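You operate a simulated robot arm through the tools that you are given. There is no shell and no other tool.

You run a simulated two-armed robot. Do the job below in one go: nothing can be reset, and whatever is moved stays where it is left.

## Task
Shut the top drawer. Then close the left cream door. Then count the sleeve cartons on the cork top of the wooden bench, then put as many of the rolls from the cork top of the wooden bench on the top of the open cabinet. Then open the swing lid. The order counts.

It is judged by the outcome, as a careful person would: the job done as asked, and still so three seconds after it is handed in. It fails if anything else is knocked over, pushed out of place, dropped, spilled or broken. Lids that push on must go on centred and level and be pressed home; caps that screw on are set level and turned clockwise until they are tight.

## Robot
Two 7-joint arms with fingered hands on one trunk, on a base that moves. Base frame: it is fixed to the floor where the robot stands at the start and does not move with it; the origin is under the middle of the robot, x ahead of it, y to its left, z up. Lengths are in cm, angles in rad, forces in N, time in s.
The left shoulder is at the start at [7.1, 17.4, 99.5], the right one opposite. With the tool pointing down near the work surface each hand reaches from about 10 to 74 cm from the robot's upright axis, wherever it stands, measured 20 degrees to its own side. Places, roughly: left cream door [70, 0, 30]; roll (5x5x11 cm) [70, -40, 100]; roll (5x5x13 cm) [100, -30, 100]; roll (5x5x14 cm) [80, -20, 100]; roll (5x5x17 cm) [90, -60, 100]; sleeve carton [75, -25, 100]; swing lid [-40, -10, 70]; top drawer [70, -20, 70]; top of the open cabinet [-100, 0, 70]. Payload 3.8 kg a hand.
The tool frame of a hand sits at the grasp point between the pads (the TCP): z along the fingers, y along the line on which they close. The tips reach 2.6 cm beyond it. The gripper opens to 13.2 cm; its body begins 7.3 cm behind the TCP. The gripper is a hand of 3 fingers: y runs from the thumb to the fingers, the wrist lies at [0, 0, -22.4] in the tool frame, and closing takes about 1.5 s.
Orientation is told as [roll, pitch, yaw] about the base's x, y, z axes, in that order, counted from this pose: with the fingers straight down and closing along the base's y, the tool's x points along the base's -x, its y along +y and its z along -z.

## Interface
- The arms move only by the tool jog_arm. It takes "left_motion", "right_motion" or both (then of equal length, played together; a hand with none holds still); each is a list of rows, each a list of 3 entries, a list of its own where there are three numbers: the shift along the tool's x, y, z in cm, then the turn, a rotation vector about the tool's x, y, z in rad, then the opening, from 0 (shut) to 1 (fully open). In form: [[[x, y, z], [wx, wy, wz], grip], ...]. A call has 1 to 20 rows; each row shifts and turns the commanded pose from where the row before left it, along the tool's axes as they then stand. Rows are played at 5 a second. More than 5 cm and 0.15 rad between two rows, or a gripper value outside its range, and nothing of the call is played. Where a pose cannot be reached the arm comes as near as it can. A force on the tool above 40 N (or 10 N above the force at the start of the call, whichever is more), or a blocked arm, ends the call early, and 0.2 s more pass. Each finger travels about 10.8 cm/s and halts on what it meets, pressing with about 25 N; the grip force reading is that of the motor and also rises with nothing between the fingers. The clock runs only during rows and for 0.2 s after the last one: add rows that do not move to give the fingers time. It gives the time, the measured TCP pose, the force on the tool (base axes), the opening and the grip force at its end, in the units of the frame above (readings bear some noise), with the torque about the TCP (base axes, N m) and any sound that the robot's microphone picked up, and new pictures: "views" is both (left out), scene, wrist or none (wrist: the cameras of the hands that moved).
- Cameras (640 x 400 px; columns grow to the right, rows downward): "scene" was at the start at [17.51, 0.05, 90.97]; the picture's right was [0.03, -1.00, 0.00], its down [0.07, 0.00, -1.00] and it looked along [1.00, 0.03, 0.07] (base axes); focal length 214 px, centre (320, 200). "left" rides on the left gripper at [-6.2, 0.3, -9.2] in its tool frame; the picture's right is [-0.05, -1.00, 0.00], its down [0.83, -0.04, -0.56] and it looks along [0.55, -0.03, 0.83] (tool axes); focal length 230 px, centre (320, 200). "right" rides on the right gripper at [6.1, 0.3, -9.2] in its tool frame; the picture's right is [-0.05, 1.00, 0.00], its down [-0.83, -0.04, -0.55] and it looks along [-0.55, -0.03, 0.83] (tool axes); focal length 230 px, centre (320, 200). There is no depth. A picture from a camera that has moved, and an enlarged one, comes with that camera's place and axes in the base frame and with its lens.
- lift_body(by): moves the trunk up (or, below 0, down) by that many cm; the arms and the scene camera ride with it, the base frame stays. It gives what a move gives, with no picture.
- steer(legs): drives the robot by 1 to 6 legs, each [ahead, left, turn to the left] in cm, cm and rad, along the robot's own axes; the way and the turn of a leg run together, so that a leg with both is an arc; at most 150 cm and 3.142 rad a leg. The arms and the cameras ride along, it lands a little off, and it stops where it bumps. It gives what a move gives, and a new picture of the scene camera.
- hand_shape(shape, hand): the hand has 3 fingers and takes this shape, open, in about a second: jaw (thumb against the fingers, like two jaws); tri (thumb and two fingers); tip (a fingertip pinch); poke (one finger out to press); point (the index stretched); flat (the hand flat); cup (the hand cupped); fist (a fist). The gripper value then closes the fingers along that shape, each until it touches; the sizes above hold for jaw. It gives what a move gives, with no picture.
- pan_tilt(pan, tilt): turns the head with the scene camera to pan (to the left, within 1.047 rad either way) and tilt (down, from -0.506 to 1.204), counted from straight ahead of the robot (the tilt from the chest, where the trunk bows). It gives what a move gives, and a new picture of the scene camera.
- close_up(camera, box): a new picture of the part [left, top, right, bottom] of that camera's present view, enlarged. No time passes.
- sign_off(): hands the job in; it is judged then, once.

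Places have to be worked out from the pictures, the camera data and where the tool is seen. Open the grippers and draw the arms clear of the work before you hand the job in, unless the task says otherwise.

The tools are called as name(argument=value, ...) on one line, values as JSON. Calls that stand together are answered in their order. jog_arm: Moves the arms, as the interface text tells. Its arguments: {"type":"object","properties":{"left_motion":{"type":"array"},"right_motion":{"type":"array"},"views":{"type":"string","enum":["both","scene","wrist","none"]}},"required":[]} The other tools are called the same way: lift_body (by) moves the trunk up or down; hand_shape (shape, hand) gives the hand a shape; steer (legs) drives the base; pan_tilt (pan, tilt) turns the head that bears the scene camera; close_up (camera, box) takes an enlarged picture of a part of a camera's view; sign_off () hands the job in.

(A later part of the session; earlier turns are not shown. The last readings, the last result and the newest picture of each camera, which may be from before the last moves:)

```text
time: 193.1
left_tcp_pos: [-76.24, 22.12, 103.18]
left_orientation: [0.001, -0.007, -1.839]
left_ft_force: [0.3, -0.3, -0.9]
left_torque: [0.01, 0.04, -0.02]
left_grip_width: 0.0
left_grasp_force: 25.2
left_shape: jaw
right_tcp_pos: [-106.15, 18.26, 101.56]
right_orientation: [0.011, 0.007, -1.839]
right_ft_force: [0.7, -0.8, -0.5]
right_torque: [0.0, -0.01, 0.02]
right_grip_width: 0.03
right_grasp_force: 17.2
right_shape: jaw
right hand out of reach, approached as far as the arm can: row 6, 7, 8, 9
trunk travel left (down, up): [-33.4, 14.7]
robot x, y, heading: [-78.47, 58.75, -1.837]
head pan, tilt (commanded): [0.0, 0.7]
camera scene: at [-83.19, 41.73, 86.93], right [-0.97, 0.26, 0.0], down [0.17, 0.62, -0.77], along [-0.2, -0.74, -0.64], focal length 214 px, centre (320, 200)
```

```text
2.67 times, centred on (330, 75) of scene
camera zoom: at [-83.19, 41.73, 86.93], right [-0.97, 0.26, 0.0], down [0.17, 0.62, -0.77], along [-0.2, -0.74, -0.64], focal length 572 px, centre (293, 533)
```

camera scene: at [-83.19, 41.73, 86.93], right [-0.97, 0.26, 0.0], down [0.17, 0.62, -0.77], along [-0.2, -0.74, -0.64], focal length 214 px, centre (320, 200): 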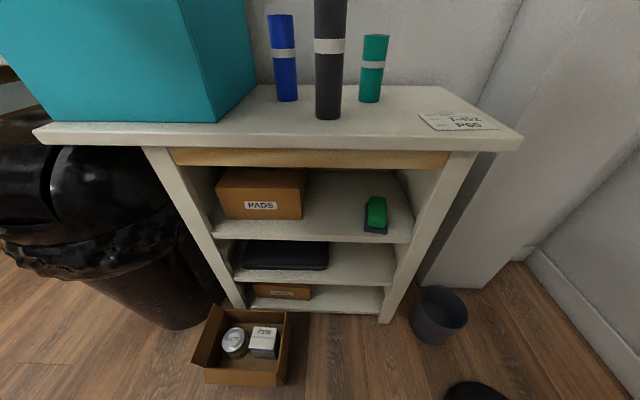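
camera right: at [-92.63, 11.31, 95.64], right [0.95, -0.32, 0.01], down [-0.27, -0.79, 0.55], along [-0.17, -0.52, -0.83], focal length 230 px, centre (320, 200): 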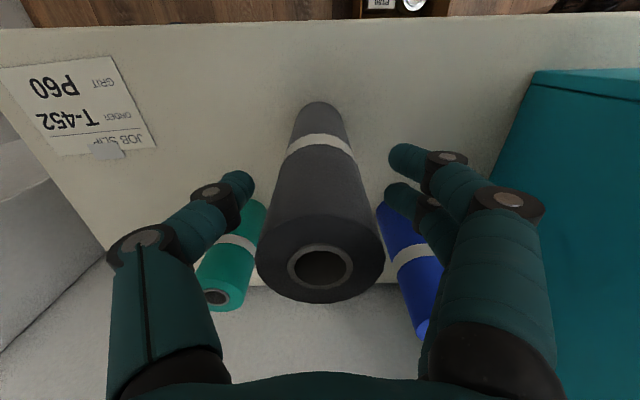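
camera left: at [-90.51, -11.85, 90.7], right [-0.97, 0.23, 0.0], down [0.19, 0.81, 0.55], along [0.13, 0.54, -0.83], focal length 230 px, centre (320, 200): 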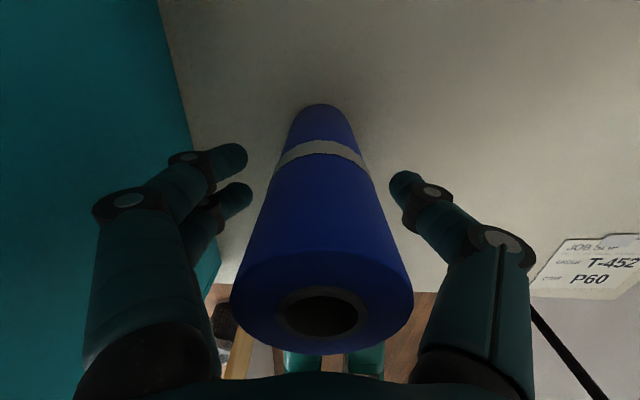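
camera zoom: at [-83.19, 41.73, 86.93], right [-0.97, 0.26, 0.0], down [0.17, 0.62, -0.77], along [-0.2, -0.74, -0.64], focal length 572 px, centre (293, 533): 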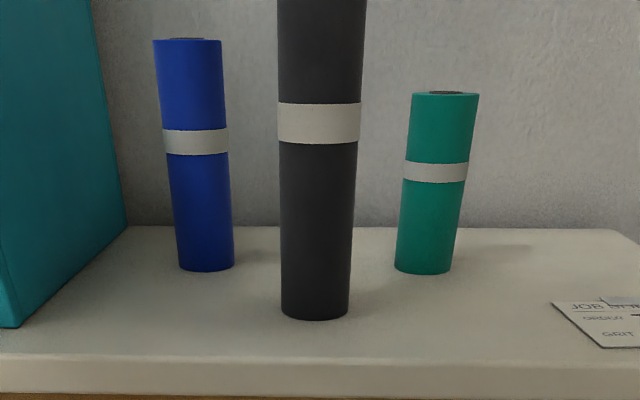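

All three rolls stand upright and free on the open cabinet's top, with the note untouched. Now for the swing lid: I raise the trunk, back off a little and slide left to stand in front of the bin.

lift_body(by=14)

steer(legs=[[-6, 0, 0], [0, 53, 0]])

close_up(camera="scene", box=[160, 60, 480, 260])

```text
time: 194.8
left_tcp_pos: [-76.25, 22.02, 117.07]
left_orientation: [0.003, -0.004, -1.838]
left_ft_force: [0.2, 0.3, 0.2]
left_torque: [0.02, -0.01, -0.01]
left_grip_width: 0.0
left_grasp_force: 25.1
left_shape: jaw
right_tcp_pos: [-106.17, 17.95, 115.21]
right_orientation: [0.009, 0.009, -1.841]
right_ft_force: [-0.2, -1.2, 0.0]
right_torque: [0.01, 0.01, 0.02]
right_grip_width: 0.0
right_grasp_force: 24.7
right_shape: jaw
trunk travel left (down, up): [-47.4, 0.7]
robot x, y, heading: [-79.19, 58.76, -1.831]
head pan, tilt (commanded): [0.0, 0.7]
```

```text
time: 200.6
left_tcp_pos: [-22.8, 14.13, 117.13]
left_orientation: [0.001, -0.006, -1.837]
left_ft_force: [-0.9, 0.6, -0.1]
left_torque: [0.01, 0.04, 0.0]
left_grip_width: 0.0
left_grasp_force: 25.0
left_shape: jaw
right_tcp_pos: [-52.77, 10.06, 115.33]
right_orientation: [0.007, 0.005, -1.84]
right_ft_force: [0.4, 0.0, -0.2]
right_torque: [0.02, 0.0, 0.0]
right_grip_width: 0.01
right_grasp_force: 25.4
right_shape: jaw
trunk travel left (down, up): [-47.4, 0.7]
robot x, y, heading: [-25.65, 50.5, -1.831]
head pan, tilt (commanded): [0.0, 0.7]
camera scene: at [-30.31, 31.83, 104.3], right [-0.97, 0.26, 0.0], down [0.17, 0.62, -0.76], along [-0.2, -0.74, -0.64], focal length 214 px, centre (320, 200)
```

scene: 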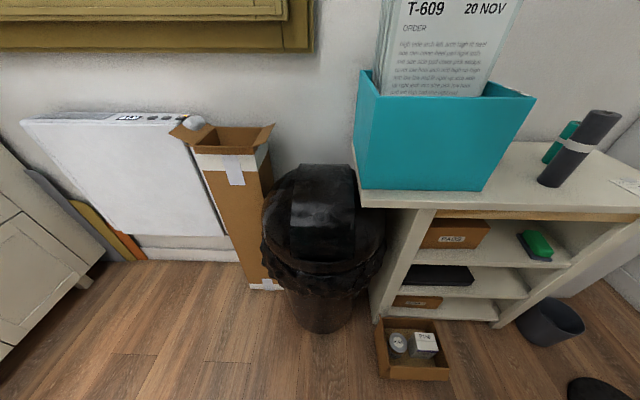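

```text
2.00 times, centred on (320, 160) of scene
camera zoom: at [-30.31, 31.83, 104.3], right [-0.97, 0.26, 0.0], down [0.17, 0.62, -0.76], along [-0.2, -0.74, -0.64], focal length 429 px, centre (320, 280)
```

zoom: 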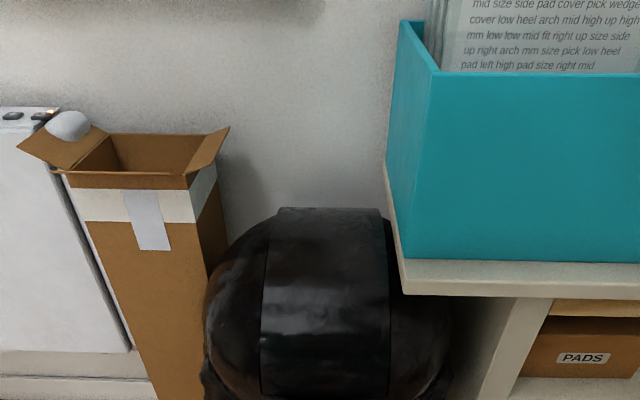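

The bin now stands straight ahead; the flap is the central band over the dome. I take a closer look at it.

close_up(camera="scene", box=[240, 150, 400, 290])

```text
2.86 times, centred on (320, 220) of scene
camera zoom: at [-30.31, 31.83, 104.3], right [-0.97, 0.26, 0.0], down [0.17, 0.62, -0.76], along [-0.2, -0.74, -0.64], focal length 613 px, centre (320, 143)
```

zoom: 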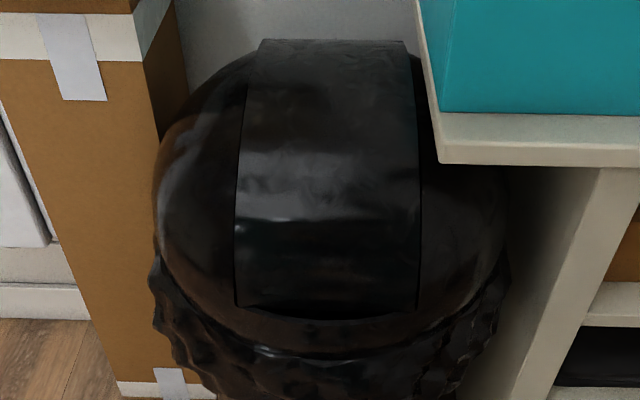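

The flap's lower front edge works out at about y'=-6.5, z=63, with the flap 17 cm wide over a dome of ~17 cm radius centred near (x'=-38, y'=-23, z=59). I step 10 cm left so the bin lies before the right arm, lower the trunk, and shape the right hand to poke.

steer(legs=[[0, 10, 0]])

hand_shape(hand="right", shape="poke")

lift_body(by=-10)

jog_arm(right_motion=[[[0, 0, 0], [0, -0.14, 0], 0.5], [[0, 0, 0], [0, -0.14, 0], 0.5], [[0, 0, 0], [0, -0.14, 0], 0.5], [[0, 0, 0], [0, -0.14, 0], 0.5], [[0, 0, 0], [0, -0.14, 0], 0.5]], views="both")

```text
time: 202.1
left_tcp_pos: [-13.37, 11.55, 117.14]
left_orientation: [0.003, -0.008, -1.837]
left_ft_force: [0.5, 0.3, -0.1]
left_torque: [0.01, 0.0, -0.02]
left_grip_width: 0.0
left_grasp_force: 25.1
left_shape: jaw
right_tcp_pos: [-43.17, 7.45, 115.38]
right_orientation: [0.006, 0.004, -1.837]
right_ft_force: [-0.1, -0.3, 0.1]
right_torque: [-0.04, 0.02, -0.02]
right_grip_width: 0.0
right_grasp_force: 24.7
right_shape: jaw
trunk travel left (down, up): [-47.4, 0.7]
robot x, y, heading: [-15.96, 48.49, -1.832]
head pan, tilt (commanded): [0.0, 0.7]
camera scene: at [-20.81, 29.27, 104.3], right [-0.97, 0.26, 0.0], down [0.17, 0.62, -0.76], along [-0.2, -0.74, -0.64], focal length 214 px, centre (320, 200)
```

scene: 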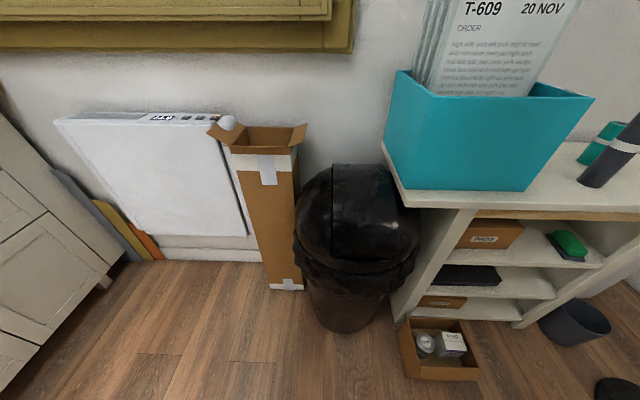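

```text
time: 203.0
left_tcp_pos: [-13.28, 11.7, 117.16]
left_orientation: [0.002, -0.006, -1.835]
left_ft_force: [0.4, -0.5, 0.3]
left_torque: [-0.01, 0.03, -0.03]
left_grip_width: 0.0
left_grasp_force: 25.1
left_shape: jaw
right_tcp_pos: [-43.3, 7.51, 115.43]
right_orientation: [0.01, 0.004, -1.837]
right_ft_force: [0.3, -0.7, -0.3]
right_torque: [-0.02, -0.02, -0.01]
right_grip_width: 0.0
right_grasp_force: 0.0
right_shape: poke
trunk travel left (down, up): [-47.4, 0.7]
robot x, y, heading: [-15.68, 48.47, -1.836]
head pan, tilt (commanded): [0.0, 0.7]
```

```text
time: 204.3
left_tcp_pos: [-13.31, 11.63, 107.25]
left_orientation: [0.003, -0.009, -1.835]
left_ft_force: [-0.4, -0.1, 0.3]
left_torque: [0.03, 0.0, -0.01]
left_grip_width: 0.0
left_grasp_force: 24.7
left_shape: jaw
right_tcp_pos: [-43.25, 7.44, 105.44]
right_orientation: [0.009, 0.003, -1.837]
right_ft_force: [-0.3, -0.5, 0.1]
right_torque: [0.01, 0.02, -0.01]
right_grip_width: 0.0
right_grasp_force: 0.1
right_shape: poke
trunk travel left (down, up): [-37.4, 10.7]
robot x, y, heading: [-15.87, 48.37, -1.833]
head pan, tilt (commanded): [0.0, 0.7]
```

```text
time: 205.5
left_tcp_pos: [-13.27, 11.59, 107.17]
left_orientation: [0.001, -0.008, -1.836]
left_ft_force: [-0.7, 0.2, -0.5]
left_torque: [-0.01, -0.02, -0.03]
left_grip_width: 0.0
left_grasp_force: 24.6
left_shape: jaw
right_tcp_pos: [-51.23, 3.71, 106.28]
right_orientation: [0.012, -0.696, -1.845]
right_ft_force: [0.5, 0.2, -0.3]
right_torque: [0.0, -0.01, -0.03]
right_grip_width: 0.0
right_grasp_force: 0.0
right_shape: poke
right hand out of reach, approached as far as the arm can: row 1, 2, 3, 4, 5
trunk travel left (down, up): [-37.4, 10.7]
robot x, y, heading: [-15.71, 47.89, -1.832]
head pan, tilt (commanded): [0.0, 0.7]
camera scene: at [-20.48, 30.58, 91.18], right [-0.97, 0.26, 0.0], down [0.17, 0.62, -0.77], along [-0.2, -0.74, -0.64], focal length 214 px, centre (320, 200)
camera right: at [-48.12, 13.84, 109.32], right [0.95, -0.3, 0.04], down [-0.12, -0.26, 0.96], along [-0.28, -0.92, -0.28], focal length 230 px, centre (320, 200)
```

scene: 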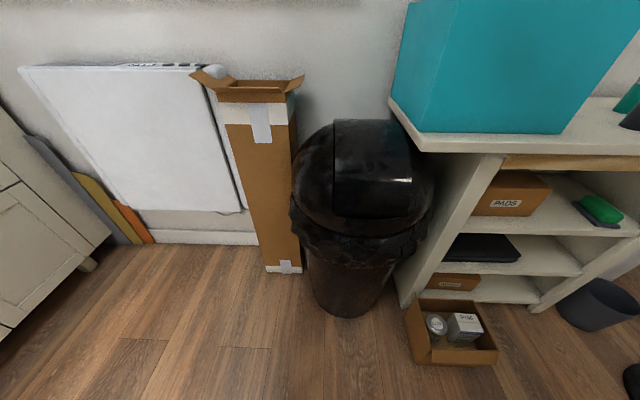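
right: 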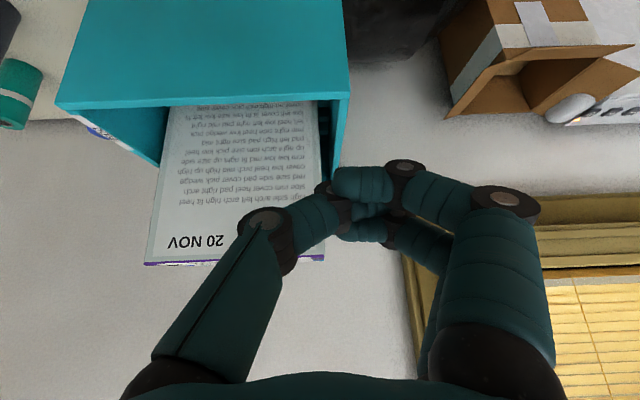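

The arm was too folded and drifted near the file box, so I back the robot 8 cm to give it room; the hand moves away from the papers with it.

steer(legs=[[-9, 0, 0]])

jog_arm(right_motion=[[[0, 0, 0], [0, 0, 0], 1], [[0, 0, 0], [0, 0, 0], 1], [[0, 0, 0], [0, 0, 0], 1], [[0, 0, 0], [0, 0, 0], 1]], views="both")

```text
time: 206.7
left_tcp_pos: [-11.02, 20.41, 107.21]
left_orientation: [0.003, -0.008, -1.839]
left_ft_force: [0.6, 0.3, -0.1]
left_torque: [0.01, -0.01, -0.01]
left_grip_width: 0.0
left_grasp_force: 25.5
left_shape: jaw
right_tcp_pos: [-48.93, 12.45, 106.21]
right_orientation: [0.013, -0.697, -1.846]
right_ft_force: [0.1, 0.4, 0.7]
right_torque: [0.01, -0.02, -0.01]
right_grip_width: 0.0
right_grasp_force: 0.1
right_shape: poke
trunk travel left (down, up): [-37.4, 10.7]
robot x, y, heading: [-13.31, 56.89, -1.836]
head pan, tilt (commanded): [0.0, 0.7]
camera scene: at [-18.14, 39.28, 91.18], right [-0.97, 0.26, 0.0], down [0.17, 0.62, -0.77], along [-0.2, -0.74, -0.64], focal length 214 px, centre (320, 200)
```

scene: 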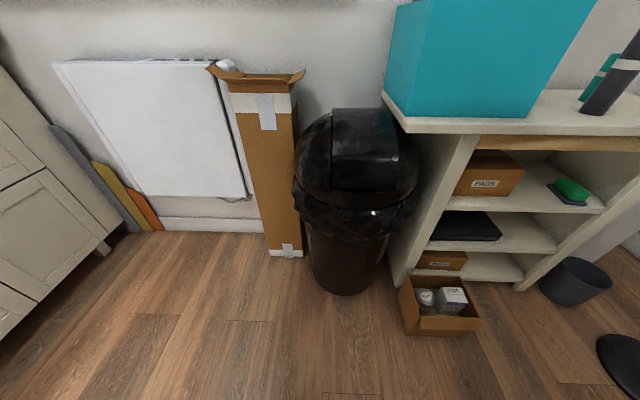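

```text
time: 207.7
left_tcp_pos: [-11.02, 20.19, 107.26]
left_orientation: [0.0, -0.006, -1.838]
left_ft_force: [0.5, 0.6, 0.3]
left_torque: [-0.06, 0.0, 0.01]
left_grip_width: 0.01
left_grasp_force: 25.1
left_shape: jaw
right_tcp_pos: [-48.86, 12.44, 106.13]
right_orientation: [0.011, -0.694, -1.847]
right_ft_force: [0.4, 0.6, -0.4]
right_torque: [0.0, 0.01, -0.01]
right_grip_width: 0.0
right_grasp_force: 0.2
right_shape: poke
trunk travel left (down, up): [-37.4, 10.7]
robot x, y, heading: [-13.45, 56.68, -1.834]
head pan, tilt (commanded): [0.0, 0.7]
camera scene: at [-18.15, 39.25, 91.17], right [-0.97, 0.26, 0.0], down [0.17, 0.62, -0.77], along [-0.2, -0.74, -0.64], focal length 214 px, centre (320, 200)
camera right: at [-45.79, 22.54, 109.33], right [0.95, -0.3, 0.04], down [-0.13, -0.26, 0.96], along [-0.28, -0.92, -0.29], focal length 230 px, centre (320, 200)
```

scene: 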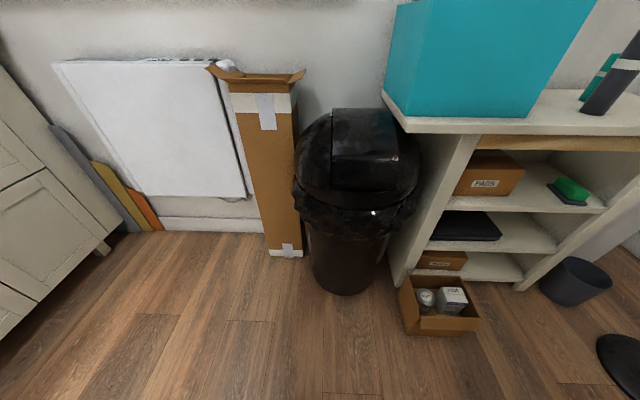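
right: 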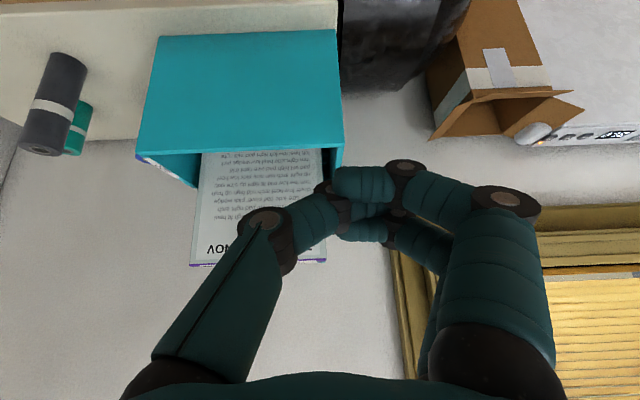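

With more room now, I bring the right hand left and down to just in front of the flap, staying about 8 cm short of it.

jog_arm(right_motion=[[[2.79, 1.5, 2.56], [0, 0, 0], 1], [[2.79, 1.5, 2.56], [0, 0, 0], 1], [[2.79, 1.5, 2.56], [0, 0, 0], 1], [[2.79, 1.5, 2.56], [0, 0, 0], 1], [[2.79, 1.5, 2.56], [0, 0, 0], 1], [[2.79, 1.5, 2.56], [0, 0, 0], 1], [[2.79, 1.5, 2.56], [0, 0, 0], 1], [[2.79, 1.5, 2.56], [0, 0, 0], 1]], views="both")

```text
time: 209.4
left_tcp_pos: [-11.16, 20.15, 107.15]
left_orientation: [0.002, -0.005, -1.837]
left_ft_force: [-1.0, -0.1, -0.5]
left_torque: [-0.01, 0.0, 0.0]
left_grip_width: 0.03
left_grasp_force: 25.2
left_shape: jaw
right_tcp_pos: [-49.91, 10.13, 78.37]
right_orientation: [0.014, -0.695, -1.846]
right_ft_force: [1.3, -0.2, 0.2]
right_torque: [-0.04, 0.0, 0.0]
right_grip_width: 0.0
right_grasp_force: 0.0
right_shape: poke
right hand out of reach, approached as far as the arm can: row 1, 2, 3, 4, 5, 6, 7, 8
trunk travel left (down, up): [-37.4, 10.7]
robot x, y, heading: [-13.19, 56.93, -1.832]
head pan, tilt (commanded): [0.0, 0.7]
camera scene: at [-18.18, 39.22, 91.17], right [-0.97, 0.26, 0.0], down [0.17, 0.62, -0.76], along [-0.2, -0.74, -0.64], focal length 214 px, centre (320, 200)
camera right: at [-46.74, 20.27, 81.35], right [0.95, -0.3, 0.04], down [-0.13, -0.26, 0.96], along [-0.28, -0.92, -0.29], focal length 230 px, centre (320, 200)
```

scene: 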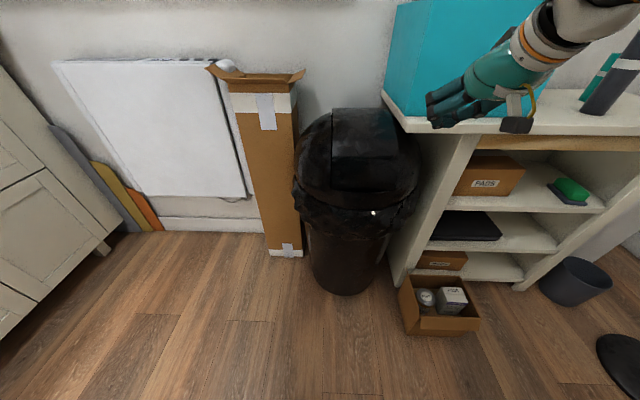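
right: 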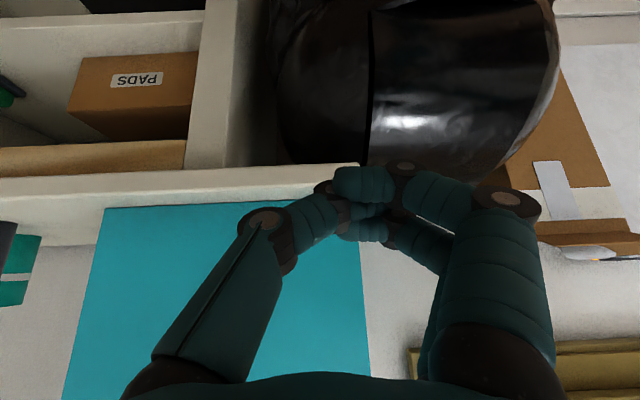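

The right arm cannot swing further inward at this range, so I let the base do it: 12 cm left and 3 cm back brings the hand in front of the flap.

steer(legs=[[-3, 0, 0], [0, 12, 0]])

jog_arm(right_motion=[[[0, 0, 0], [0, 0, 0], 1]], views="both")

```text
time: 211.6
left_tcp_pos: [1.58, 19.81, 107.16]
left_orientation: [-0.001, -0.007, -1.84]
left_ft_force: [0.3, -0.7, 0.8]
left_torque: [0.02, 0.01, -0.02]
left_grip_width: 0.02
left_grasp_force: 25.3
left_shape: jaw
right_tcp_pos: [-37.48, 9.93, 78.26]
right_orientation: [0.014, -0.693, -1.846]
right_ft_force: [-0.2, -0.1, 0.9]
right_torque: [0.01, 0.03, 0.02]
right_grip_width: 0.0
right_grasp_force: 0.0
right_shape: poke
trunk travel left (down, up): [-37.4, 10.7]
robot x, y, heading: [-1.13, 56.46, -1.835]
head pan, tilt (commanded): [0.0, 0.7]
camera scene: at [-5.63, 38.86, 91.17], right [-0.96, 0.26, 0.0], down [0.17, 0.62, -0.76], along [-0.2, -0.74, -0.64], focal length 214 px, centre (320, 200)
```

scene: 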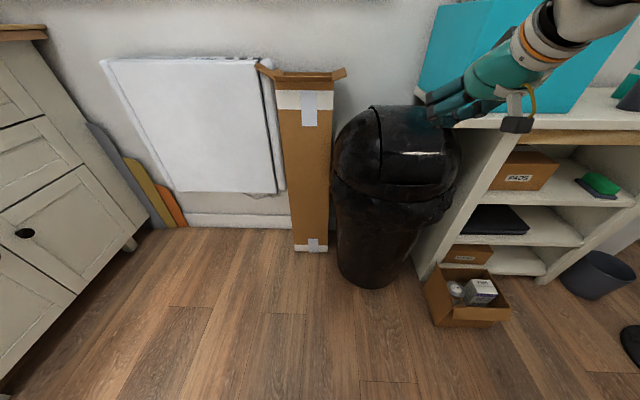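

```text
time: 212.0
left_tcp_pos: [1.39, 19.84, 107.19]
left_orientation: [0.002, -0.006, -1.84]
left_ft_force: [-0.5, -0.8, 0.8]
left_torque: [-0.03, 0.01, 0.01]
left_grip_width: 0.01
left_grasp_force: 24.7
left_shape: jaw
right_tcp_pos: [-37.44, 9.98, 78.29]
right_orientation: [0.015, -0.693, -1.849]
right_ft_force: [-0.7, -0.6, -0.5]
right_torque: [0.01, -0.01, 0.0]
right_grip_width: 0.01
right_grasp_force: 0.1
right_shape: poke
trunk travel left (down, up): [-37.4, 10.7]
robot x, y, heading: [-0.84, 56.13, -1.83]
head pan, tilt (commanded): [0.0, 0.7]
camera scene: at [-5.66, 38.87, 91.17], right [-0.96, 0.26, 0.0], down [0.17, 0.62, -0.76], along [-0.2, -0.74, -0.64], focal length 214 px, centre (320, 200)
camera right: at [-34.25, 19.96, 81.41], right [0.95, -0.3, 0.04], down [-0.13, -0.26, 0.96], along [-0.28, -0.92, -0.29], focal length 230 px, centre (320, 200)
```

scene: 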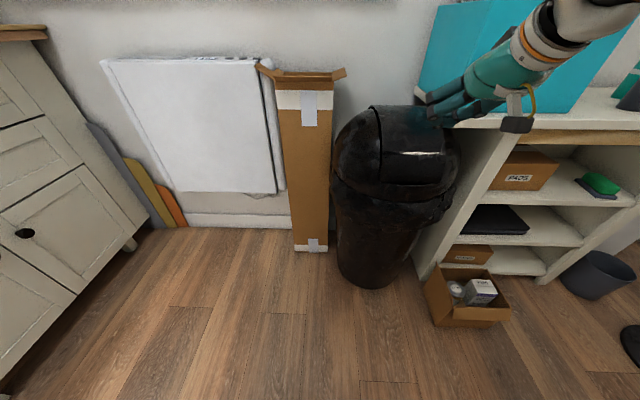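
right: 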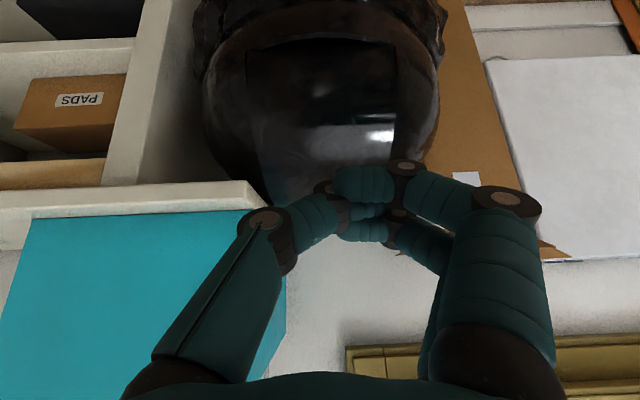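

The hand is now in front of the flap's middle (x'≈-38.7, y'≈0, z=78). I lower it 10 cm so the fingertips face the lower part of the flap.

jog_arm(right_motion=[[[2.13, 0, 2.56], [0, 0, 0], 1], [[2.13, 0, 2.56], [0, 0, 0], 1], [[2.13, 0, 2.56], [0, 0, 0], 1]], views="both")

```text
time: 212.8
left_tcp_pos: [1.41, 19.89, 107.21]
left_orientation: [0.002, -0.005, -1.84]
left_ft_force: [-0.1, 0.2, 0.8]
left_torque: [-0.01, 0.0, -0.03]
left_grip_width: 0.0
left_grasp_force: 25.4
left_shape: jaw
right_tcp_pos: [-37.87, 9.74, 68.13]
right_orientation: [0.014, -0.693, -1.846]
right_ft_force: [-0.4, -0.9, -0.2]
right_torque: [-0.02, 0.03, 0.01]
right_grip_width: 0.0
right_grasp_force: 0.0
right_shape: poke
right hand out of reach, approached as far as the arm can: row 1
trunk travel left (down, up): [-37.4, 10.7]
robot x, y, heading: [-0.63, 56.43, -1.838]
head pan, tilt (commanded): [0.0, 0.7]
camera scene: at [-5.67, 38.85, 91.17], right [-0.96, 0.26, 0.0], down [0.17, 0.62, -0.76], along [-0.2, -0.74, -0.64], focal length 214 px, centre (320, 200)
camera right: at [-34.67, 19.89, 71.26], right [0.95, -0.3, 0.04], down [-0.13, -0.26, 0.96], along [-0.28, -0.92, -0.29], focal length 230 px, centre (320, 200)
```

scene: 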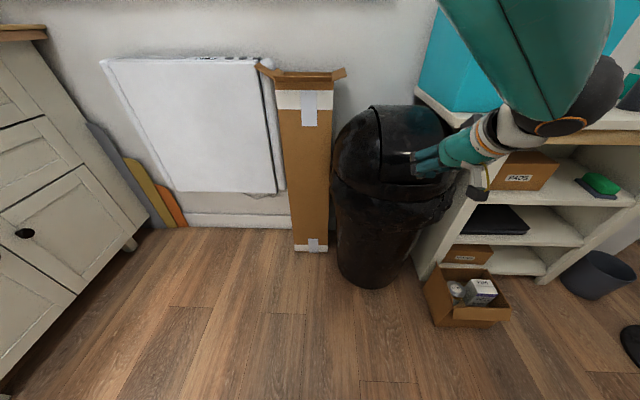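
right: 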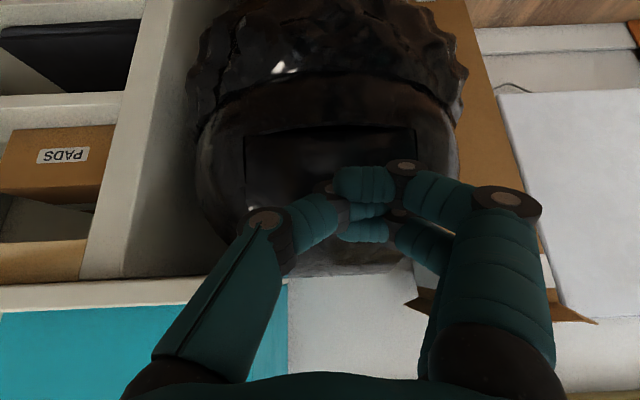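

The fingertips now face the lower flap from about 5 cm away. I advance 4 cm, then push in small steps watching the force.

jog_arm(right_motion=[[[-0.77, 0, 0.64], [0, 0, 0], 1], [[-0.77, 0, 0.64], [0, 0, 0], 1], [[-0.77, 0, 0.64], [0, 0, 0], 1], [[-0.77, 0, 0.64], [0, 0, 0], 1]], views="both")

```text
time: 213.8
left_tcp_pos: [1.41, 19.84, 107.26]
left_orientation: [0.001, -0.006, -1.838]
left_ft_force: [0.1, 0.0, 0.0]
left_torque: [0.02, 0.01, -0.02]
left_grip_width: 0.03
left_grasp_force: 25.3
left_shape: jaw
right_tcp_pos: [-38.7, 5.9, 68.1]
right_orientation: [0.015, -0.691, -1.846]
right_ft_force: [-0.7, 0.6, 0.5]
right_torque: [0.01, 0.01, -0.01]
right_grip_width: 0.0
right_grasp_force: 0.1
right_shape: poke
trunk travel left (down, up): [-37.4, 10.7]
robot x, y, heading: [-1.25, 56.34, -1.833]
head pan, tilt (commanded): [0.0, 0.7]
camera scene: at [-5.65, 38.86, 91.17], right [-0.96, 0.26, 0.0], down [0.17, 0.62, -0.76], along [-0.2, -0.74, -0.64], focal length 214 px, centre (320, 200)
camera right: at [-35.59, 16.04, 71.42], right [0.95, -0.3, 0.04], down [-0.13, -0.26, 0.96], along [-0.28, -0.92, -0.29], focal length 230 px, centre (320, 200)
```

scene: 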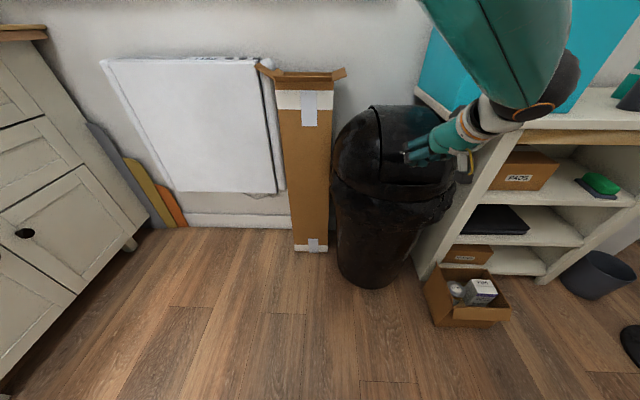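
right: 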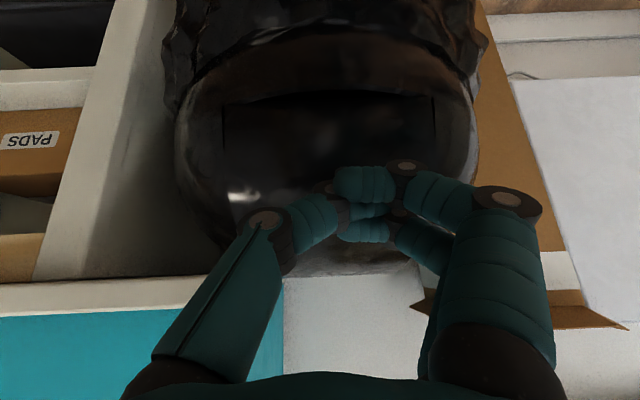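

No contact yet; the tips are about a centimetre away. I go on in half-centimetre steps.

jog_arm(right_motion=[[[-0.38, 0, 0.32], [0, 0, 0], 1], [[-0.38, 0, 0.32], [0, 0, 0], 1], [[-0.38, 0, 0.32], [0, 0, 0], 1], [[-0.38, 0, 0.32], [0, 0, 0], 1]], views="none")

```text
time: 214.8
left_tcp_pos: [1.48, 19.78, 107.26]
left_orientation: [0.003, -0.006, -1.84]
left_ft_force: [0.1, 0.2, 0.4]
left_torque: [-0.01, 0.02, 0.02]
left_grip_width: 0.0
left_grasp_force: 24.7
left_shape: jaw
right_tcp_pos: [-39.17, 3.99, 68.37]
right_orientation: [0.014, -0.692, -1.848]
right_ft_force: [-0.2, 0.4, -0.1]
right_torque: [0.0, 0.01, 0.0]
right_grip_width: 0.01
right_grasp_force: 0.1
right_shape: poke
trunk travel left (down, up): [-37.4, 10.7]
robot x, y, heading: [-1.0, 56.66, -1.836]
head pan, tilt (commanded): [0.0, 0.7]
```

jog_arm(right_motion=[[[-0.38, 0, 0.32], [0, 0, 0], 1], [[-0.38, 0, 0.32], [0, 0, 0], 1], [[-0.38, 0, 0.32], [0, 0, 0], 1], [[-0.38, 0, 0.32], [0, 0, 0], 1]], views="both")

```text
time: 215.8
left_tcp_pos: [1.55, 19.9, 107.24]
left_orientation: [0.001, -0.005, -1.84]
left_ft_force: [-1.0, 0.3, -0.1]
left_torque: [0.02, -0.03, -0.02]
left_grip_width: 0.0
left_grasp_force: 24.4
left_shape: jaw
right_tcp_pos: [-39.75, 2.14, 68.19]
right_orientation: [0.013, -0.694, -1.848]
right_ft_force: [-0.1, 0.1, -0.8]
right_torque: [0.0, 0.01, -0.02]
right_grip_width: 0.01
right_grasp_force: 0.1
right_shape: poke
trunk travel left (down, up): [-37.4, 10.7]
robot x, y, heading: [-0.74, 56.36, -1.833]
head pan, tilt (commanded): [0.0, 0.7]
camera scene: at [-5.65, 38.86, 91.17], right [-0.96, 0.26, 0.0], down [0.17, 0.62, -0.76], along [-0.2, -0.74, -0.64], focal length 214 px, centre (320, 200)
camera right: at [-36.63, 12.18, 71.35], right [0.95, -0.3, 0.04], down [-0.13, -0.26, 0.96], along [-0.28, -0.92, -0.29], focal length 230 px, centre (320, 200)
```

scene: 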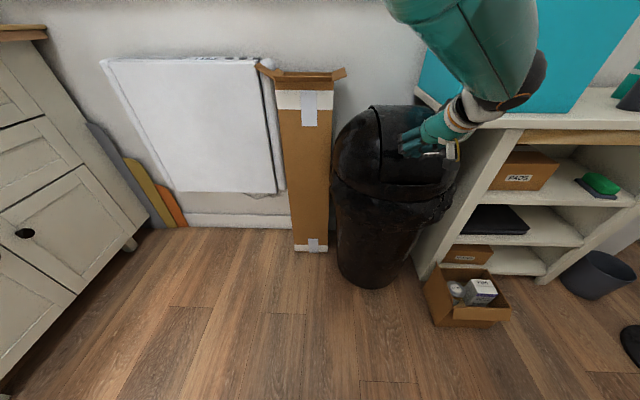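
right: 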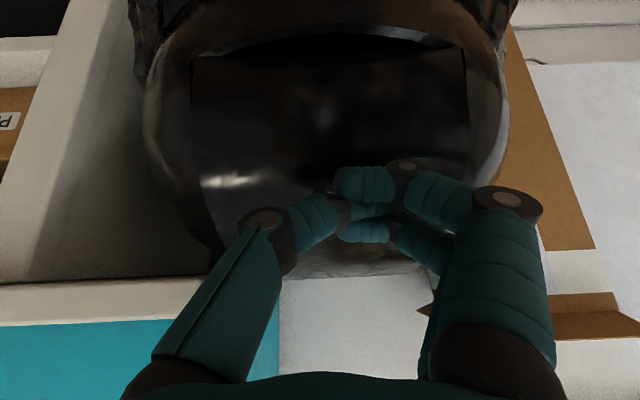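

The gap under the flap's front edge has widened, so the flap is swinging inward with hardly any force. I keep pushing in.

jog_arm(right_motion=[[[-0.38, 0, 0.32], [0, 0, 0], 1], [[-0.38, 0, 0.32], [0, 0, 0], 1], [[-0.38, 0, 0.32], [0, 0, 0], 1], [[-0.38, 0, 0.32], [0, 0, 0], 1]], views="both")

close_up(camera="scene", box=[310, 70, 490, 220])

```text
time: 216.8
left_tcp_pos: [1.38, 19.88, 107.21]
left_orientation: [0.004, -0.005, -1.839]
left_ft_force: [-0.1, -0.2, -0.9]
left_torque: [0.0, 0.01, 0.03]
left_grip_width: 0.0
left_grasp_force: 24.9
left_shape: jaw
right_tcp_pos: [-40.13, 0.12, 68.29]
right_orientation: [0.014, -0.694, -1.847]
right_ft_force: [0.2, 0.4, 0.3]
right_torque: [0.04, 0.05, 0.01]
right_grip_width: 0.01
right_grasp_force: 0.0
right_shape: poke
trunk travel left (down, up): [-37.4, 10.7]
robot x, y, heading: [-0.68, 56.24, -1.837]
head pan, tilt (commanded): [0.0, 0.7]
camera scene: at [-5.65, 38.86, 91.17], right [-0.96, 0.26, 0.0], down [0.17, 0.62, -0.76], along [-0.2, -0.74, -0.64], focal length 214 px, centre (320, 200)
camera right: at [-37.12, 10.27, 71.33], right [0.95, -0.3, 0.04], down [-0.13, -0.26, 0.96], along [-0.28, -0.92, -0.29], focal length 230 px, centre (320, 200)
```

scene: 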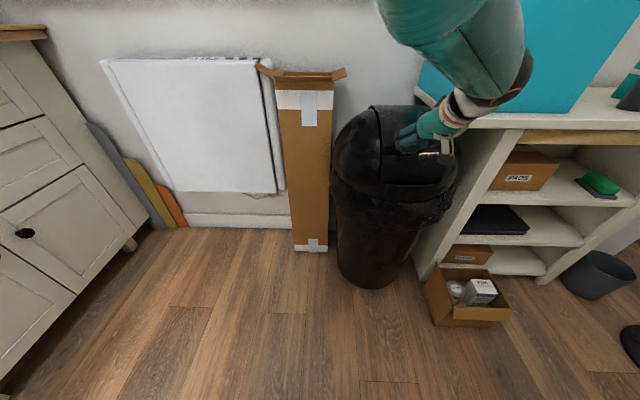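
right: 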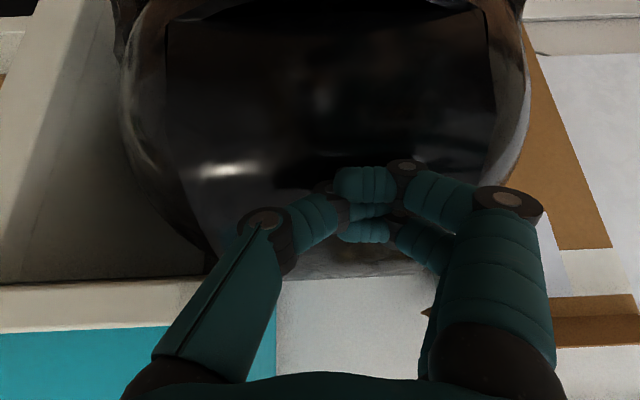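

```text
2.67 times, centred on (400, 145) of scene
camera zoom: at [-5.65, 38.86, 91.17], right [-0.96, 0.26, 0.0], down [0.17, 0.62, -0.76], along [-0.2, -0.74, -0.64], focal length 572 px, centre (107, 347)
```

zoom: 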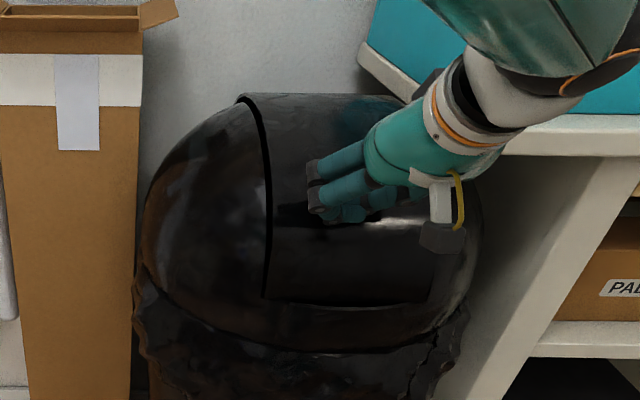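

Comparing scale, the gap is really unchanged, so the tips are just short of the flap. I continue in small steps until contact shows.

jog_arm(right_motion=[[[-0.38, 0, 0.32], [0, 0, 0], 1], [[-0.38, 0, 0.32], [0, 0, 0], 1]], views="wrist")

```text
time: 217.4
left_tcp_pos: [1.49, 19.87, 107.14]
left_orientation: [0.002, -0.006, -1.839]
left_ft_force: [-0.2, 0.4, 0.7]
left_torque: [0.02, 0.02, -0.01]
left_grip_width: 0.0
left_grasp_force: 25.4
left_shape: jaw
right_tcp_pos: [-40.34, -0.82, 68.32]
right_orientation: [0.013, -0.694, -1.847]
right_ft_force: [0.2, 1.5, 0.5]
right_torque: [0.01, -0.03, 0.07]
right_grip_width: 0.01
right_grasp_force: 0.1
right_shape: poke
trunk travel left (down, up): [-37.4, 10.7]
robot x, y, heading: [-1.17, 56.34, -1.835]
head pan, tilt (commanded): [0.0, 0.7]
camera right: at [-37.34, 9.25, 71.44], right [0.95, -0.3, 0.04], down [-0.13, -0.26, 0.96], along [-0.28, -0.92, -0.29], focal length 230 px, centre (320, 200)
```

right: 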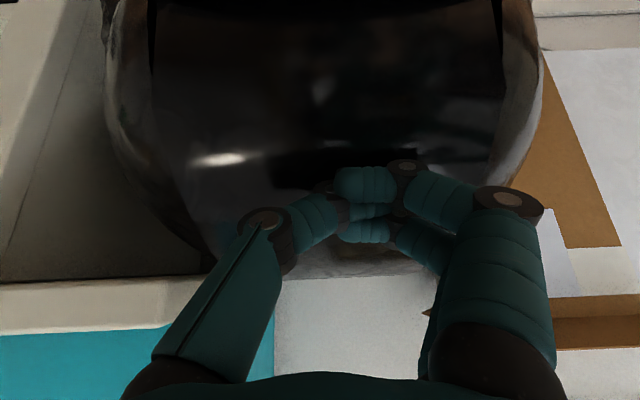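

A slight force (1.5 N) appears: contact is beginning. I push another centimetre.

jog_arm(right_motion=[[[-0.38, 0, 0.32], [0, 0, 0], 1], [[-0.38, 0, 0.32], [0, 0, 0], 1]], views="both")

close_up(camera="scene", box=[310, 70, 490, 220])

```text
time: 218.0
left_tcp_pos: [1.52, 19.8, 107.13]
left_orientation: [0.001, -0.006, -1.841]
left_ft_force: [-0.3, 0.0, 0.4]
left_torque: [0.02, -0.01, -0.02]
left_grip_width: 0.0
left_grasp_force: 25.3
left_shape: jaw
right_tcp_pos: [-40.68, -1.7, 68.28]
right_orientation: [0.014, -0.693, -1.846]
right_ft_force: [-0.1, 1.4, 1.8]
right_torque: [0.01, -0.04, 0.07]
right_grip_width: 0.0
right_grasp_force: 0.0
right_shape: poke
trunk travel left (down, up): [-37.4, 10.7]
robot x, y, heading: [-1.04, 56.43, -1.833]
head pan, tilt (commanded): [0.0, 0.7]
camera scene: at [-5.65, 38.87, 91.17], right [-0.96, 0.26, 0.0], down [0.17, 0.62, -0.77], along [-0.2, -0.74, -0.64], focal length 214 px, centre (320, 200)
camera right: at [-37.63, 8.36, 71.35], right [0.95, -0.3, 0.04], down [-0.13, -0.26, 0.96], along [-0.28, -0.92, -0.29], focal length 230 px, centre (320, 200)
```

scene: 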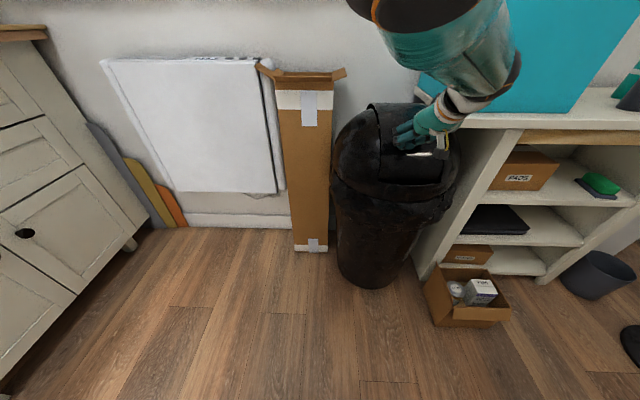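
right: 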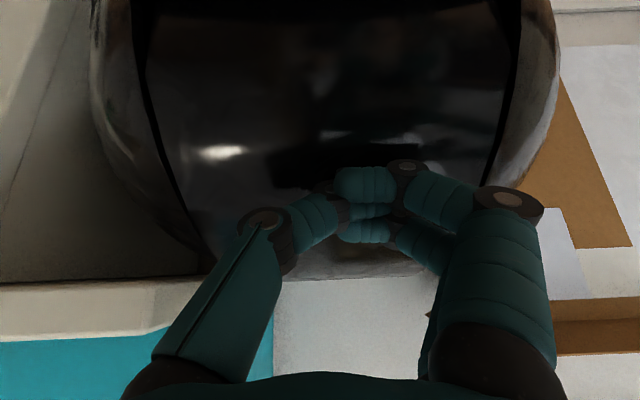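

```text
2.67 times, centred on (400, 145) of scene
camera zoom: at [-5.65, 38.87, 91.17], right [-0.96, 0.26, 0.0], down [0.17, 0.62, -0.77], along [-0.2, -0.74, -0.64], focal length 572 px, centre (107, 347)
```

zoom: 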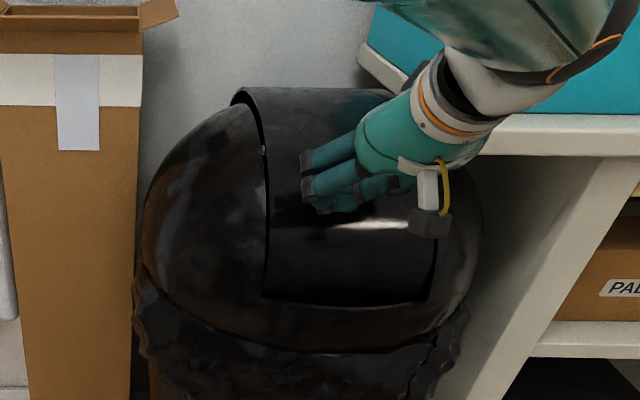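

It is working: the lower edge of the flap has moved inward and its top lifts, turning about a pivot near z≈70 with only ~2 N. I keep pushing along the finger direction, inward and down.

jog_arm(right_motion=[[[-0.2, 0, 0.7], [0, 0, 0], 1], [[-0.2, 0, 0.7], [0, 0, 0], 1], [[-0.2, 0, 0.7], [0, 0, 0], 1]], views="both")

close_up(camera="scene", box=[310, 70, 490, 220])

```text
time: 218.8
left_tcp_pos: [1.43, 19.75, 107.22]
left_orientation: [0.003, -0.004, -1.839]
left_ft_force: [0.2, 0.1, 0.3]
left_torque: [-0.01, -0.03, -0.01]
left_grip_width: 0.0
left_grasp_force: 24.8
left_shape: jaw
right_tcp_pos: [-41.24, -3.44, 67.03]
right_orientation: [0.013, -0.694, -1.848]
right_ft_force: [-0.4, 0.3, 0.5]
right_torque: [0.01, 0.01, 0.01]
right_grip_width: 0.02
right_grasp_force: 0.1
right_shape: poke
trunk travel left (down, up): [-37.4, 10.7]
robot x, y, heading: [-0.84, 56.62, -1.837]
head pan, tilt (commanded): [0.0, 0.7]
camera scene: at [-5.65, 38.86, 91.17], right [-0.96, 0.26, 0.0], down [0.17, 0.62, -0.76], along [-0.2, -0.74, -0.64], focal length 214 px, centre (320, 200)
camera right: at [-38.12, 6.61, 70.21], right [0.95, -0.3, 0.04], down [-0.13, -0.26, 0.96], along [-0.28, -0.92, -0.29], focal length 230 px, centre (320, 200)
```

scene: 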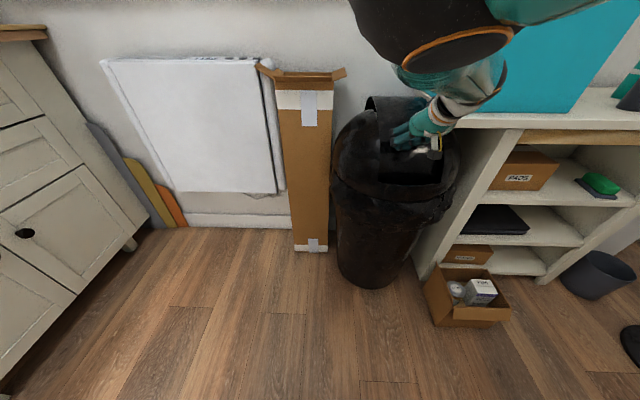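
right: 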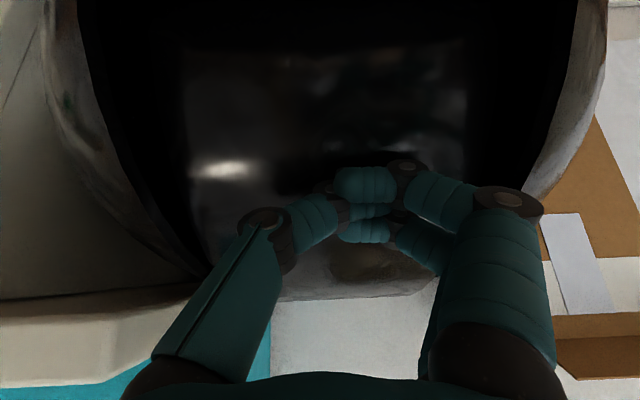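

```text
2.67 times, centred on (400, 145) of scene
camera zoom: at [-5.65, 38.86, 91.17], right [-0.96, 0.26, 0.0], down [0.17, 0.62, -0.76], along [-0.2, -0.74, -0.64], focal length 572 px, centre (107, 347)
```

zoom: 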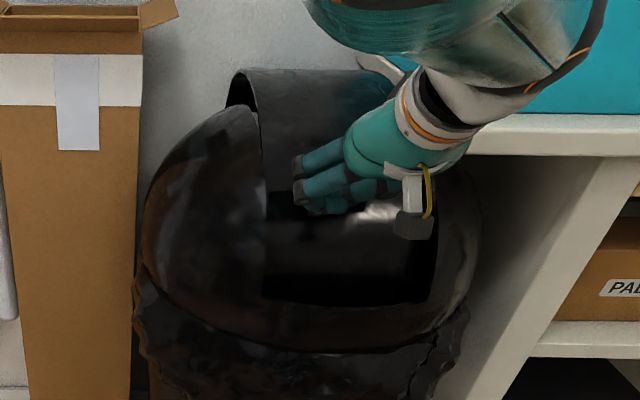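

The flap's back rises and the front opens; the force is near zero. I continue inward and down, edging left a little for clearance to the cabinet corner.

jog_arm(right_motion=[[[-0.2, 0.5, 0.7], [0, 0, 0], 1], [[-0.2, 0.5, 0.7], [0, 0, 0], 1], [[-0.2, 0.5, 0.7], [0, 0, 0], 1], [[-0.2, 0.5, 0.7], [0, 0, 0], 1]], views="both")

close_up(camera="scene", box=[310, 70, 490, 220])

```text
time: 219.8
left_tcp_pos: [1.4, 19.89, 107.18]
left_orientation: [0.002, -0.005, -1.839]
left_ft_force: [0.0, -0.9, 0.4]
left_torque: [-0.01, -0.02, 0.01]
left_grip_width: 0.01
left_grasp_force: 24.9
left_shape: jaw
right_tcp_pos: [-40.39, -6.31, 65.28]
right_orientation: [0.013, -0.692, -1.85]
right_ft_force: [-5.6, 3.2, 0.1]
right_torque: [-0.12, -0.23, 0.19]
right_grip_width: 0.0
right_grasp_force: 0.1
right_shape: poke
trunk travel left (down, up): [-37.4, 10.7]
robot x, y, heading: [-0.98, 56.56, -1.838]
head pan, tilt (commanded): [0.0, 0.7]
camera scene: at [-5.72, 38.9, 91.18], right [-0.96, 0.26, 0.0], down [0.17, 0.62, -0.77], along [-0.2, -0.74, -0.64], focal length 214 px, centre (320, 200)
camera right: at [-37.11, 3.77, 68.37], right [0.95, -0.31, 0.04], down [-0.13, -0.26, 0.96], along [-0.28, -0.92, -0.29], focal length 230 px, centre (320, 200)
```

scene: 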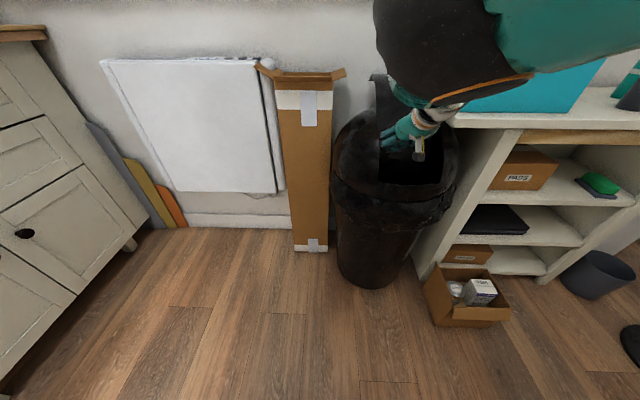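
right: 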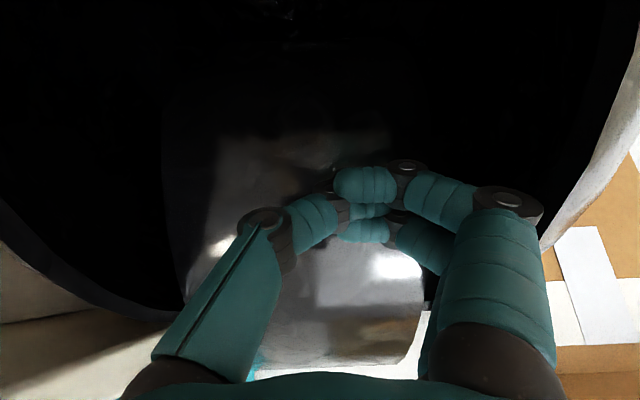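

```text
2.67 times, centred on (400, 145) of scene
camera zoom: at [-5.72, 38.9, 91.18], right [-0.96, 0.26, 0.0], down [0.17, 0.62, -0.77], along [-0.2, -0.74, -0.64], focal length 572 px, centre (107, 347)
```

zoom: 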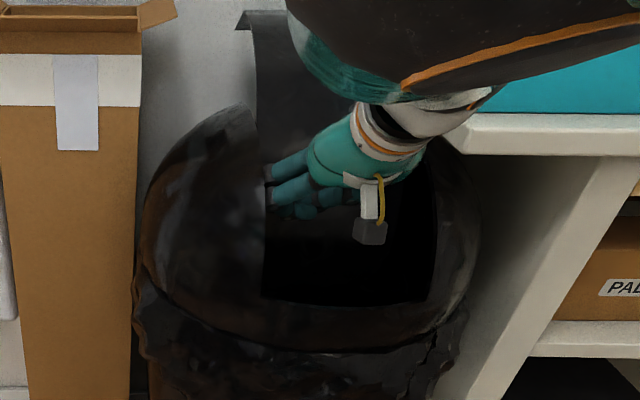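

The flap is now wide open, but my fingers touch the left rim of the opening (5.6 N sideways). I ease 2 cm back to the right and then push a little further in.

jog_arm(right_motion=[[[0, -0.7, 0], [0, 0, 0], 1], [[0, -0.7, 0], [0, 0, 0], 1], [[0, -0.7, 0], [0, 0, 0], 1]], views="both")

```text
time: 220.6
left_tcp_pos: [1.46, 19.79, 107.27]
left_orientation: [0.0, -0.006, -1.837]
left_ft_force: [-0.3, -0.5, -0.2]
left_torque: [-0.02, -0.01, -0.03]
left_grip_width: 0.0
left_grasp_force: 24.7
left_shape: jaw
right_tcp_pos: [-41.98, -5.81, 65.25]
right_orientation: [0.015, -0.691, -1.847]
right_ft_force: [0.1, 0.5, 0.0]
right_torque: [0.0, 0.0, 0.02]
right_grip_width: 0.02
right_grasp_force: 0.0
right_shape: poke
trunk travel left (down, up): [-37.4, 10.7]
robot x, y, heading: [-0.9, 56.33, -1.835]
head pan, tilt (commanded): [0.0, 0.7]
camera scene: at [-5.65, 38.86, 91.17], right [-0.96, 0.26, 0.0], down [0.17, 0.62, -0.76], along [-0.2, -0.74, -0.64], focal length 214 px, centre (320, 200)
camera right: at [-38.85, 4.24, 68.37], right [0.95, -0.3, 0.04], down [-0.13, -0.26, 0.96], along [-0.28, -0.92, -0.29], focal length 230 px, centre (320, 200)
```

scene: 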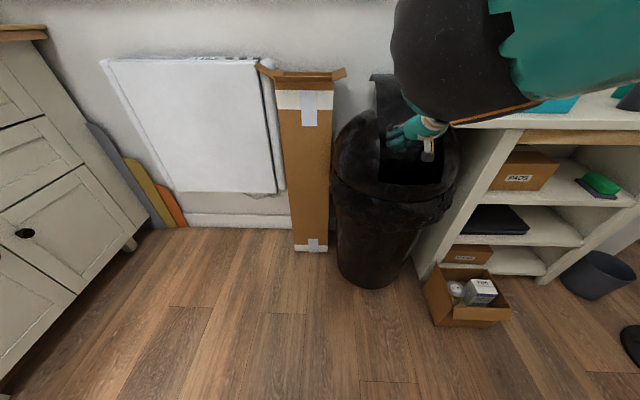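
right: 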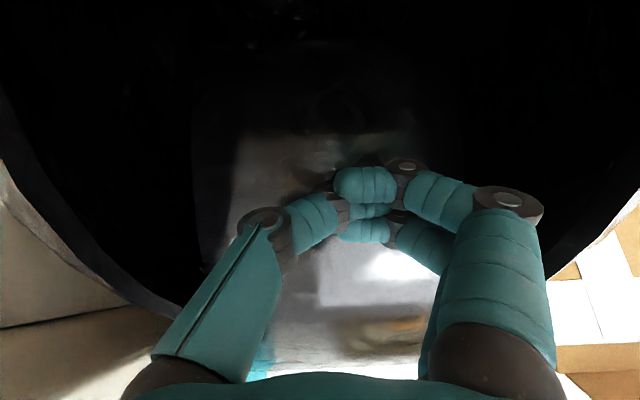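

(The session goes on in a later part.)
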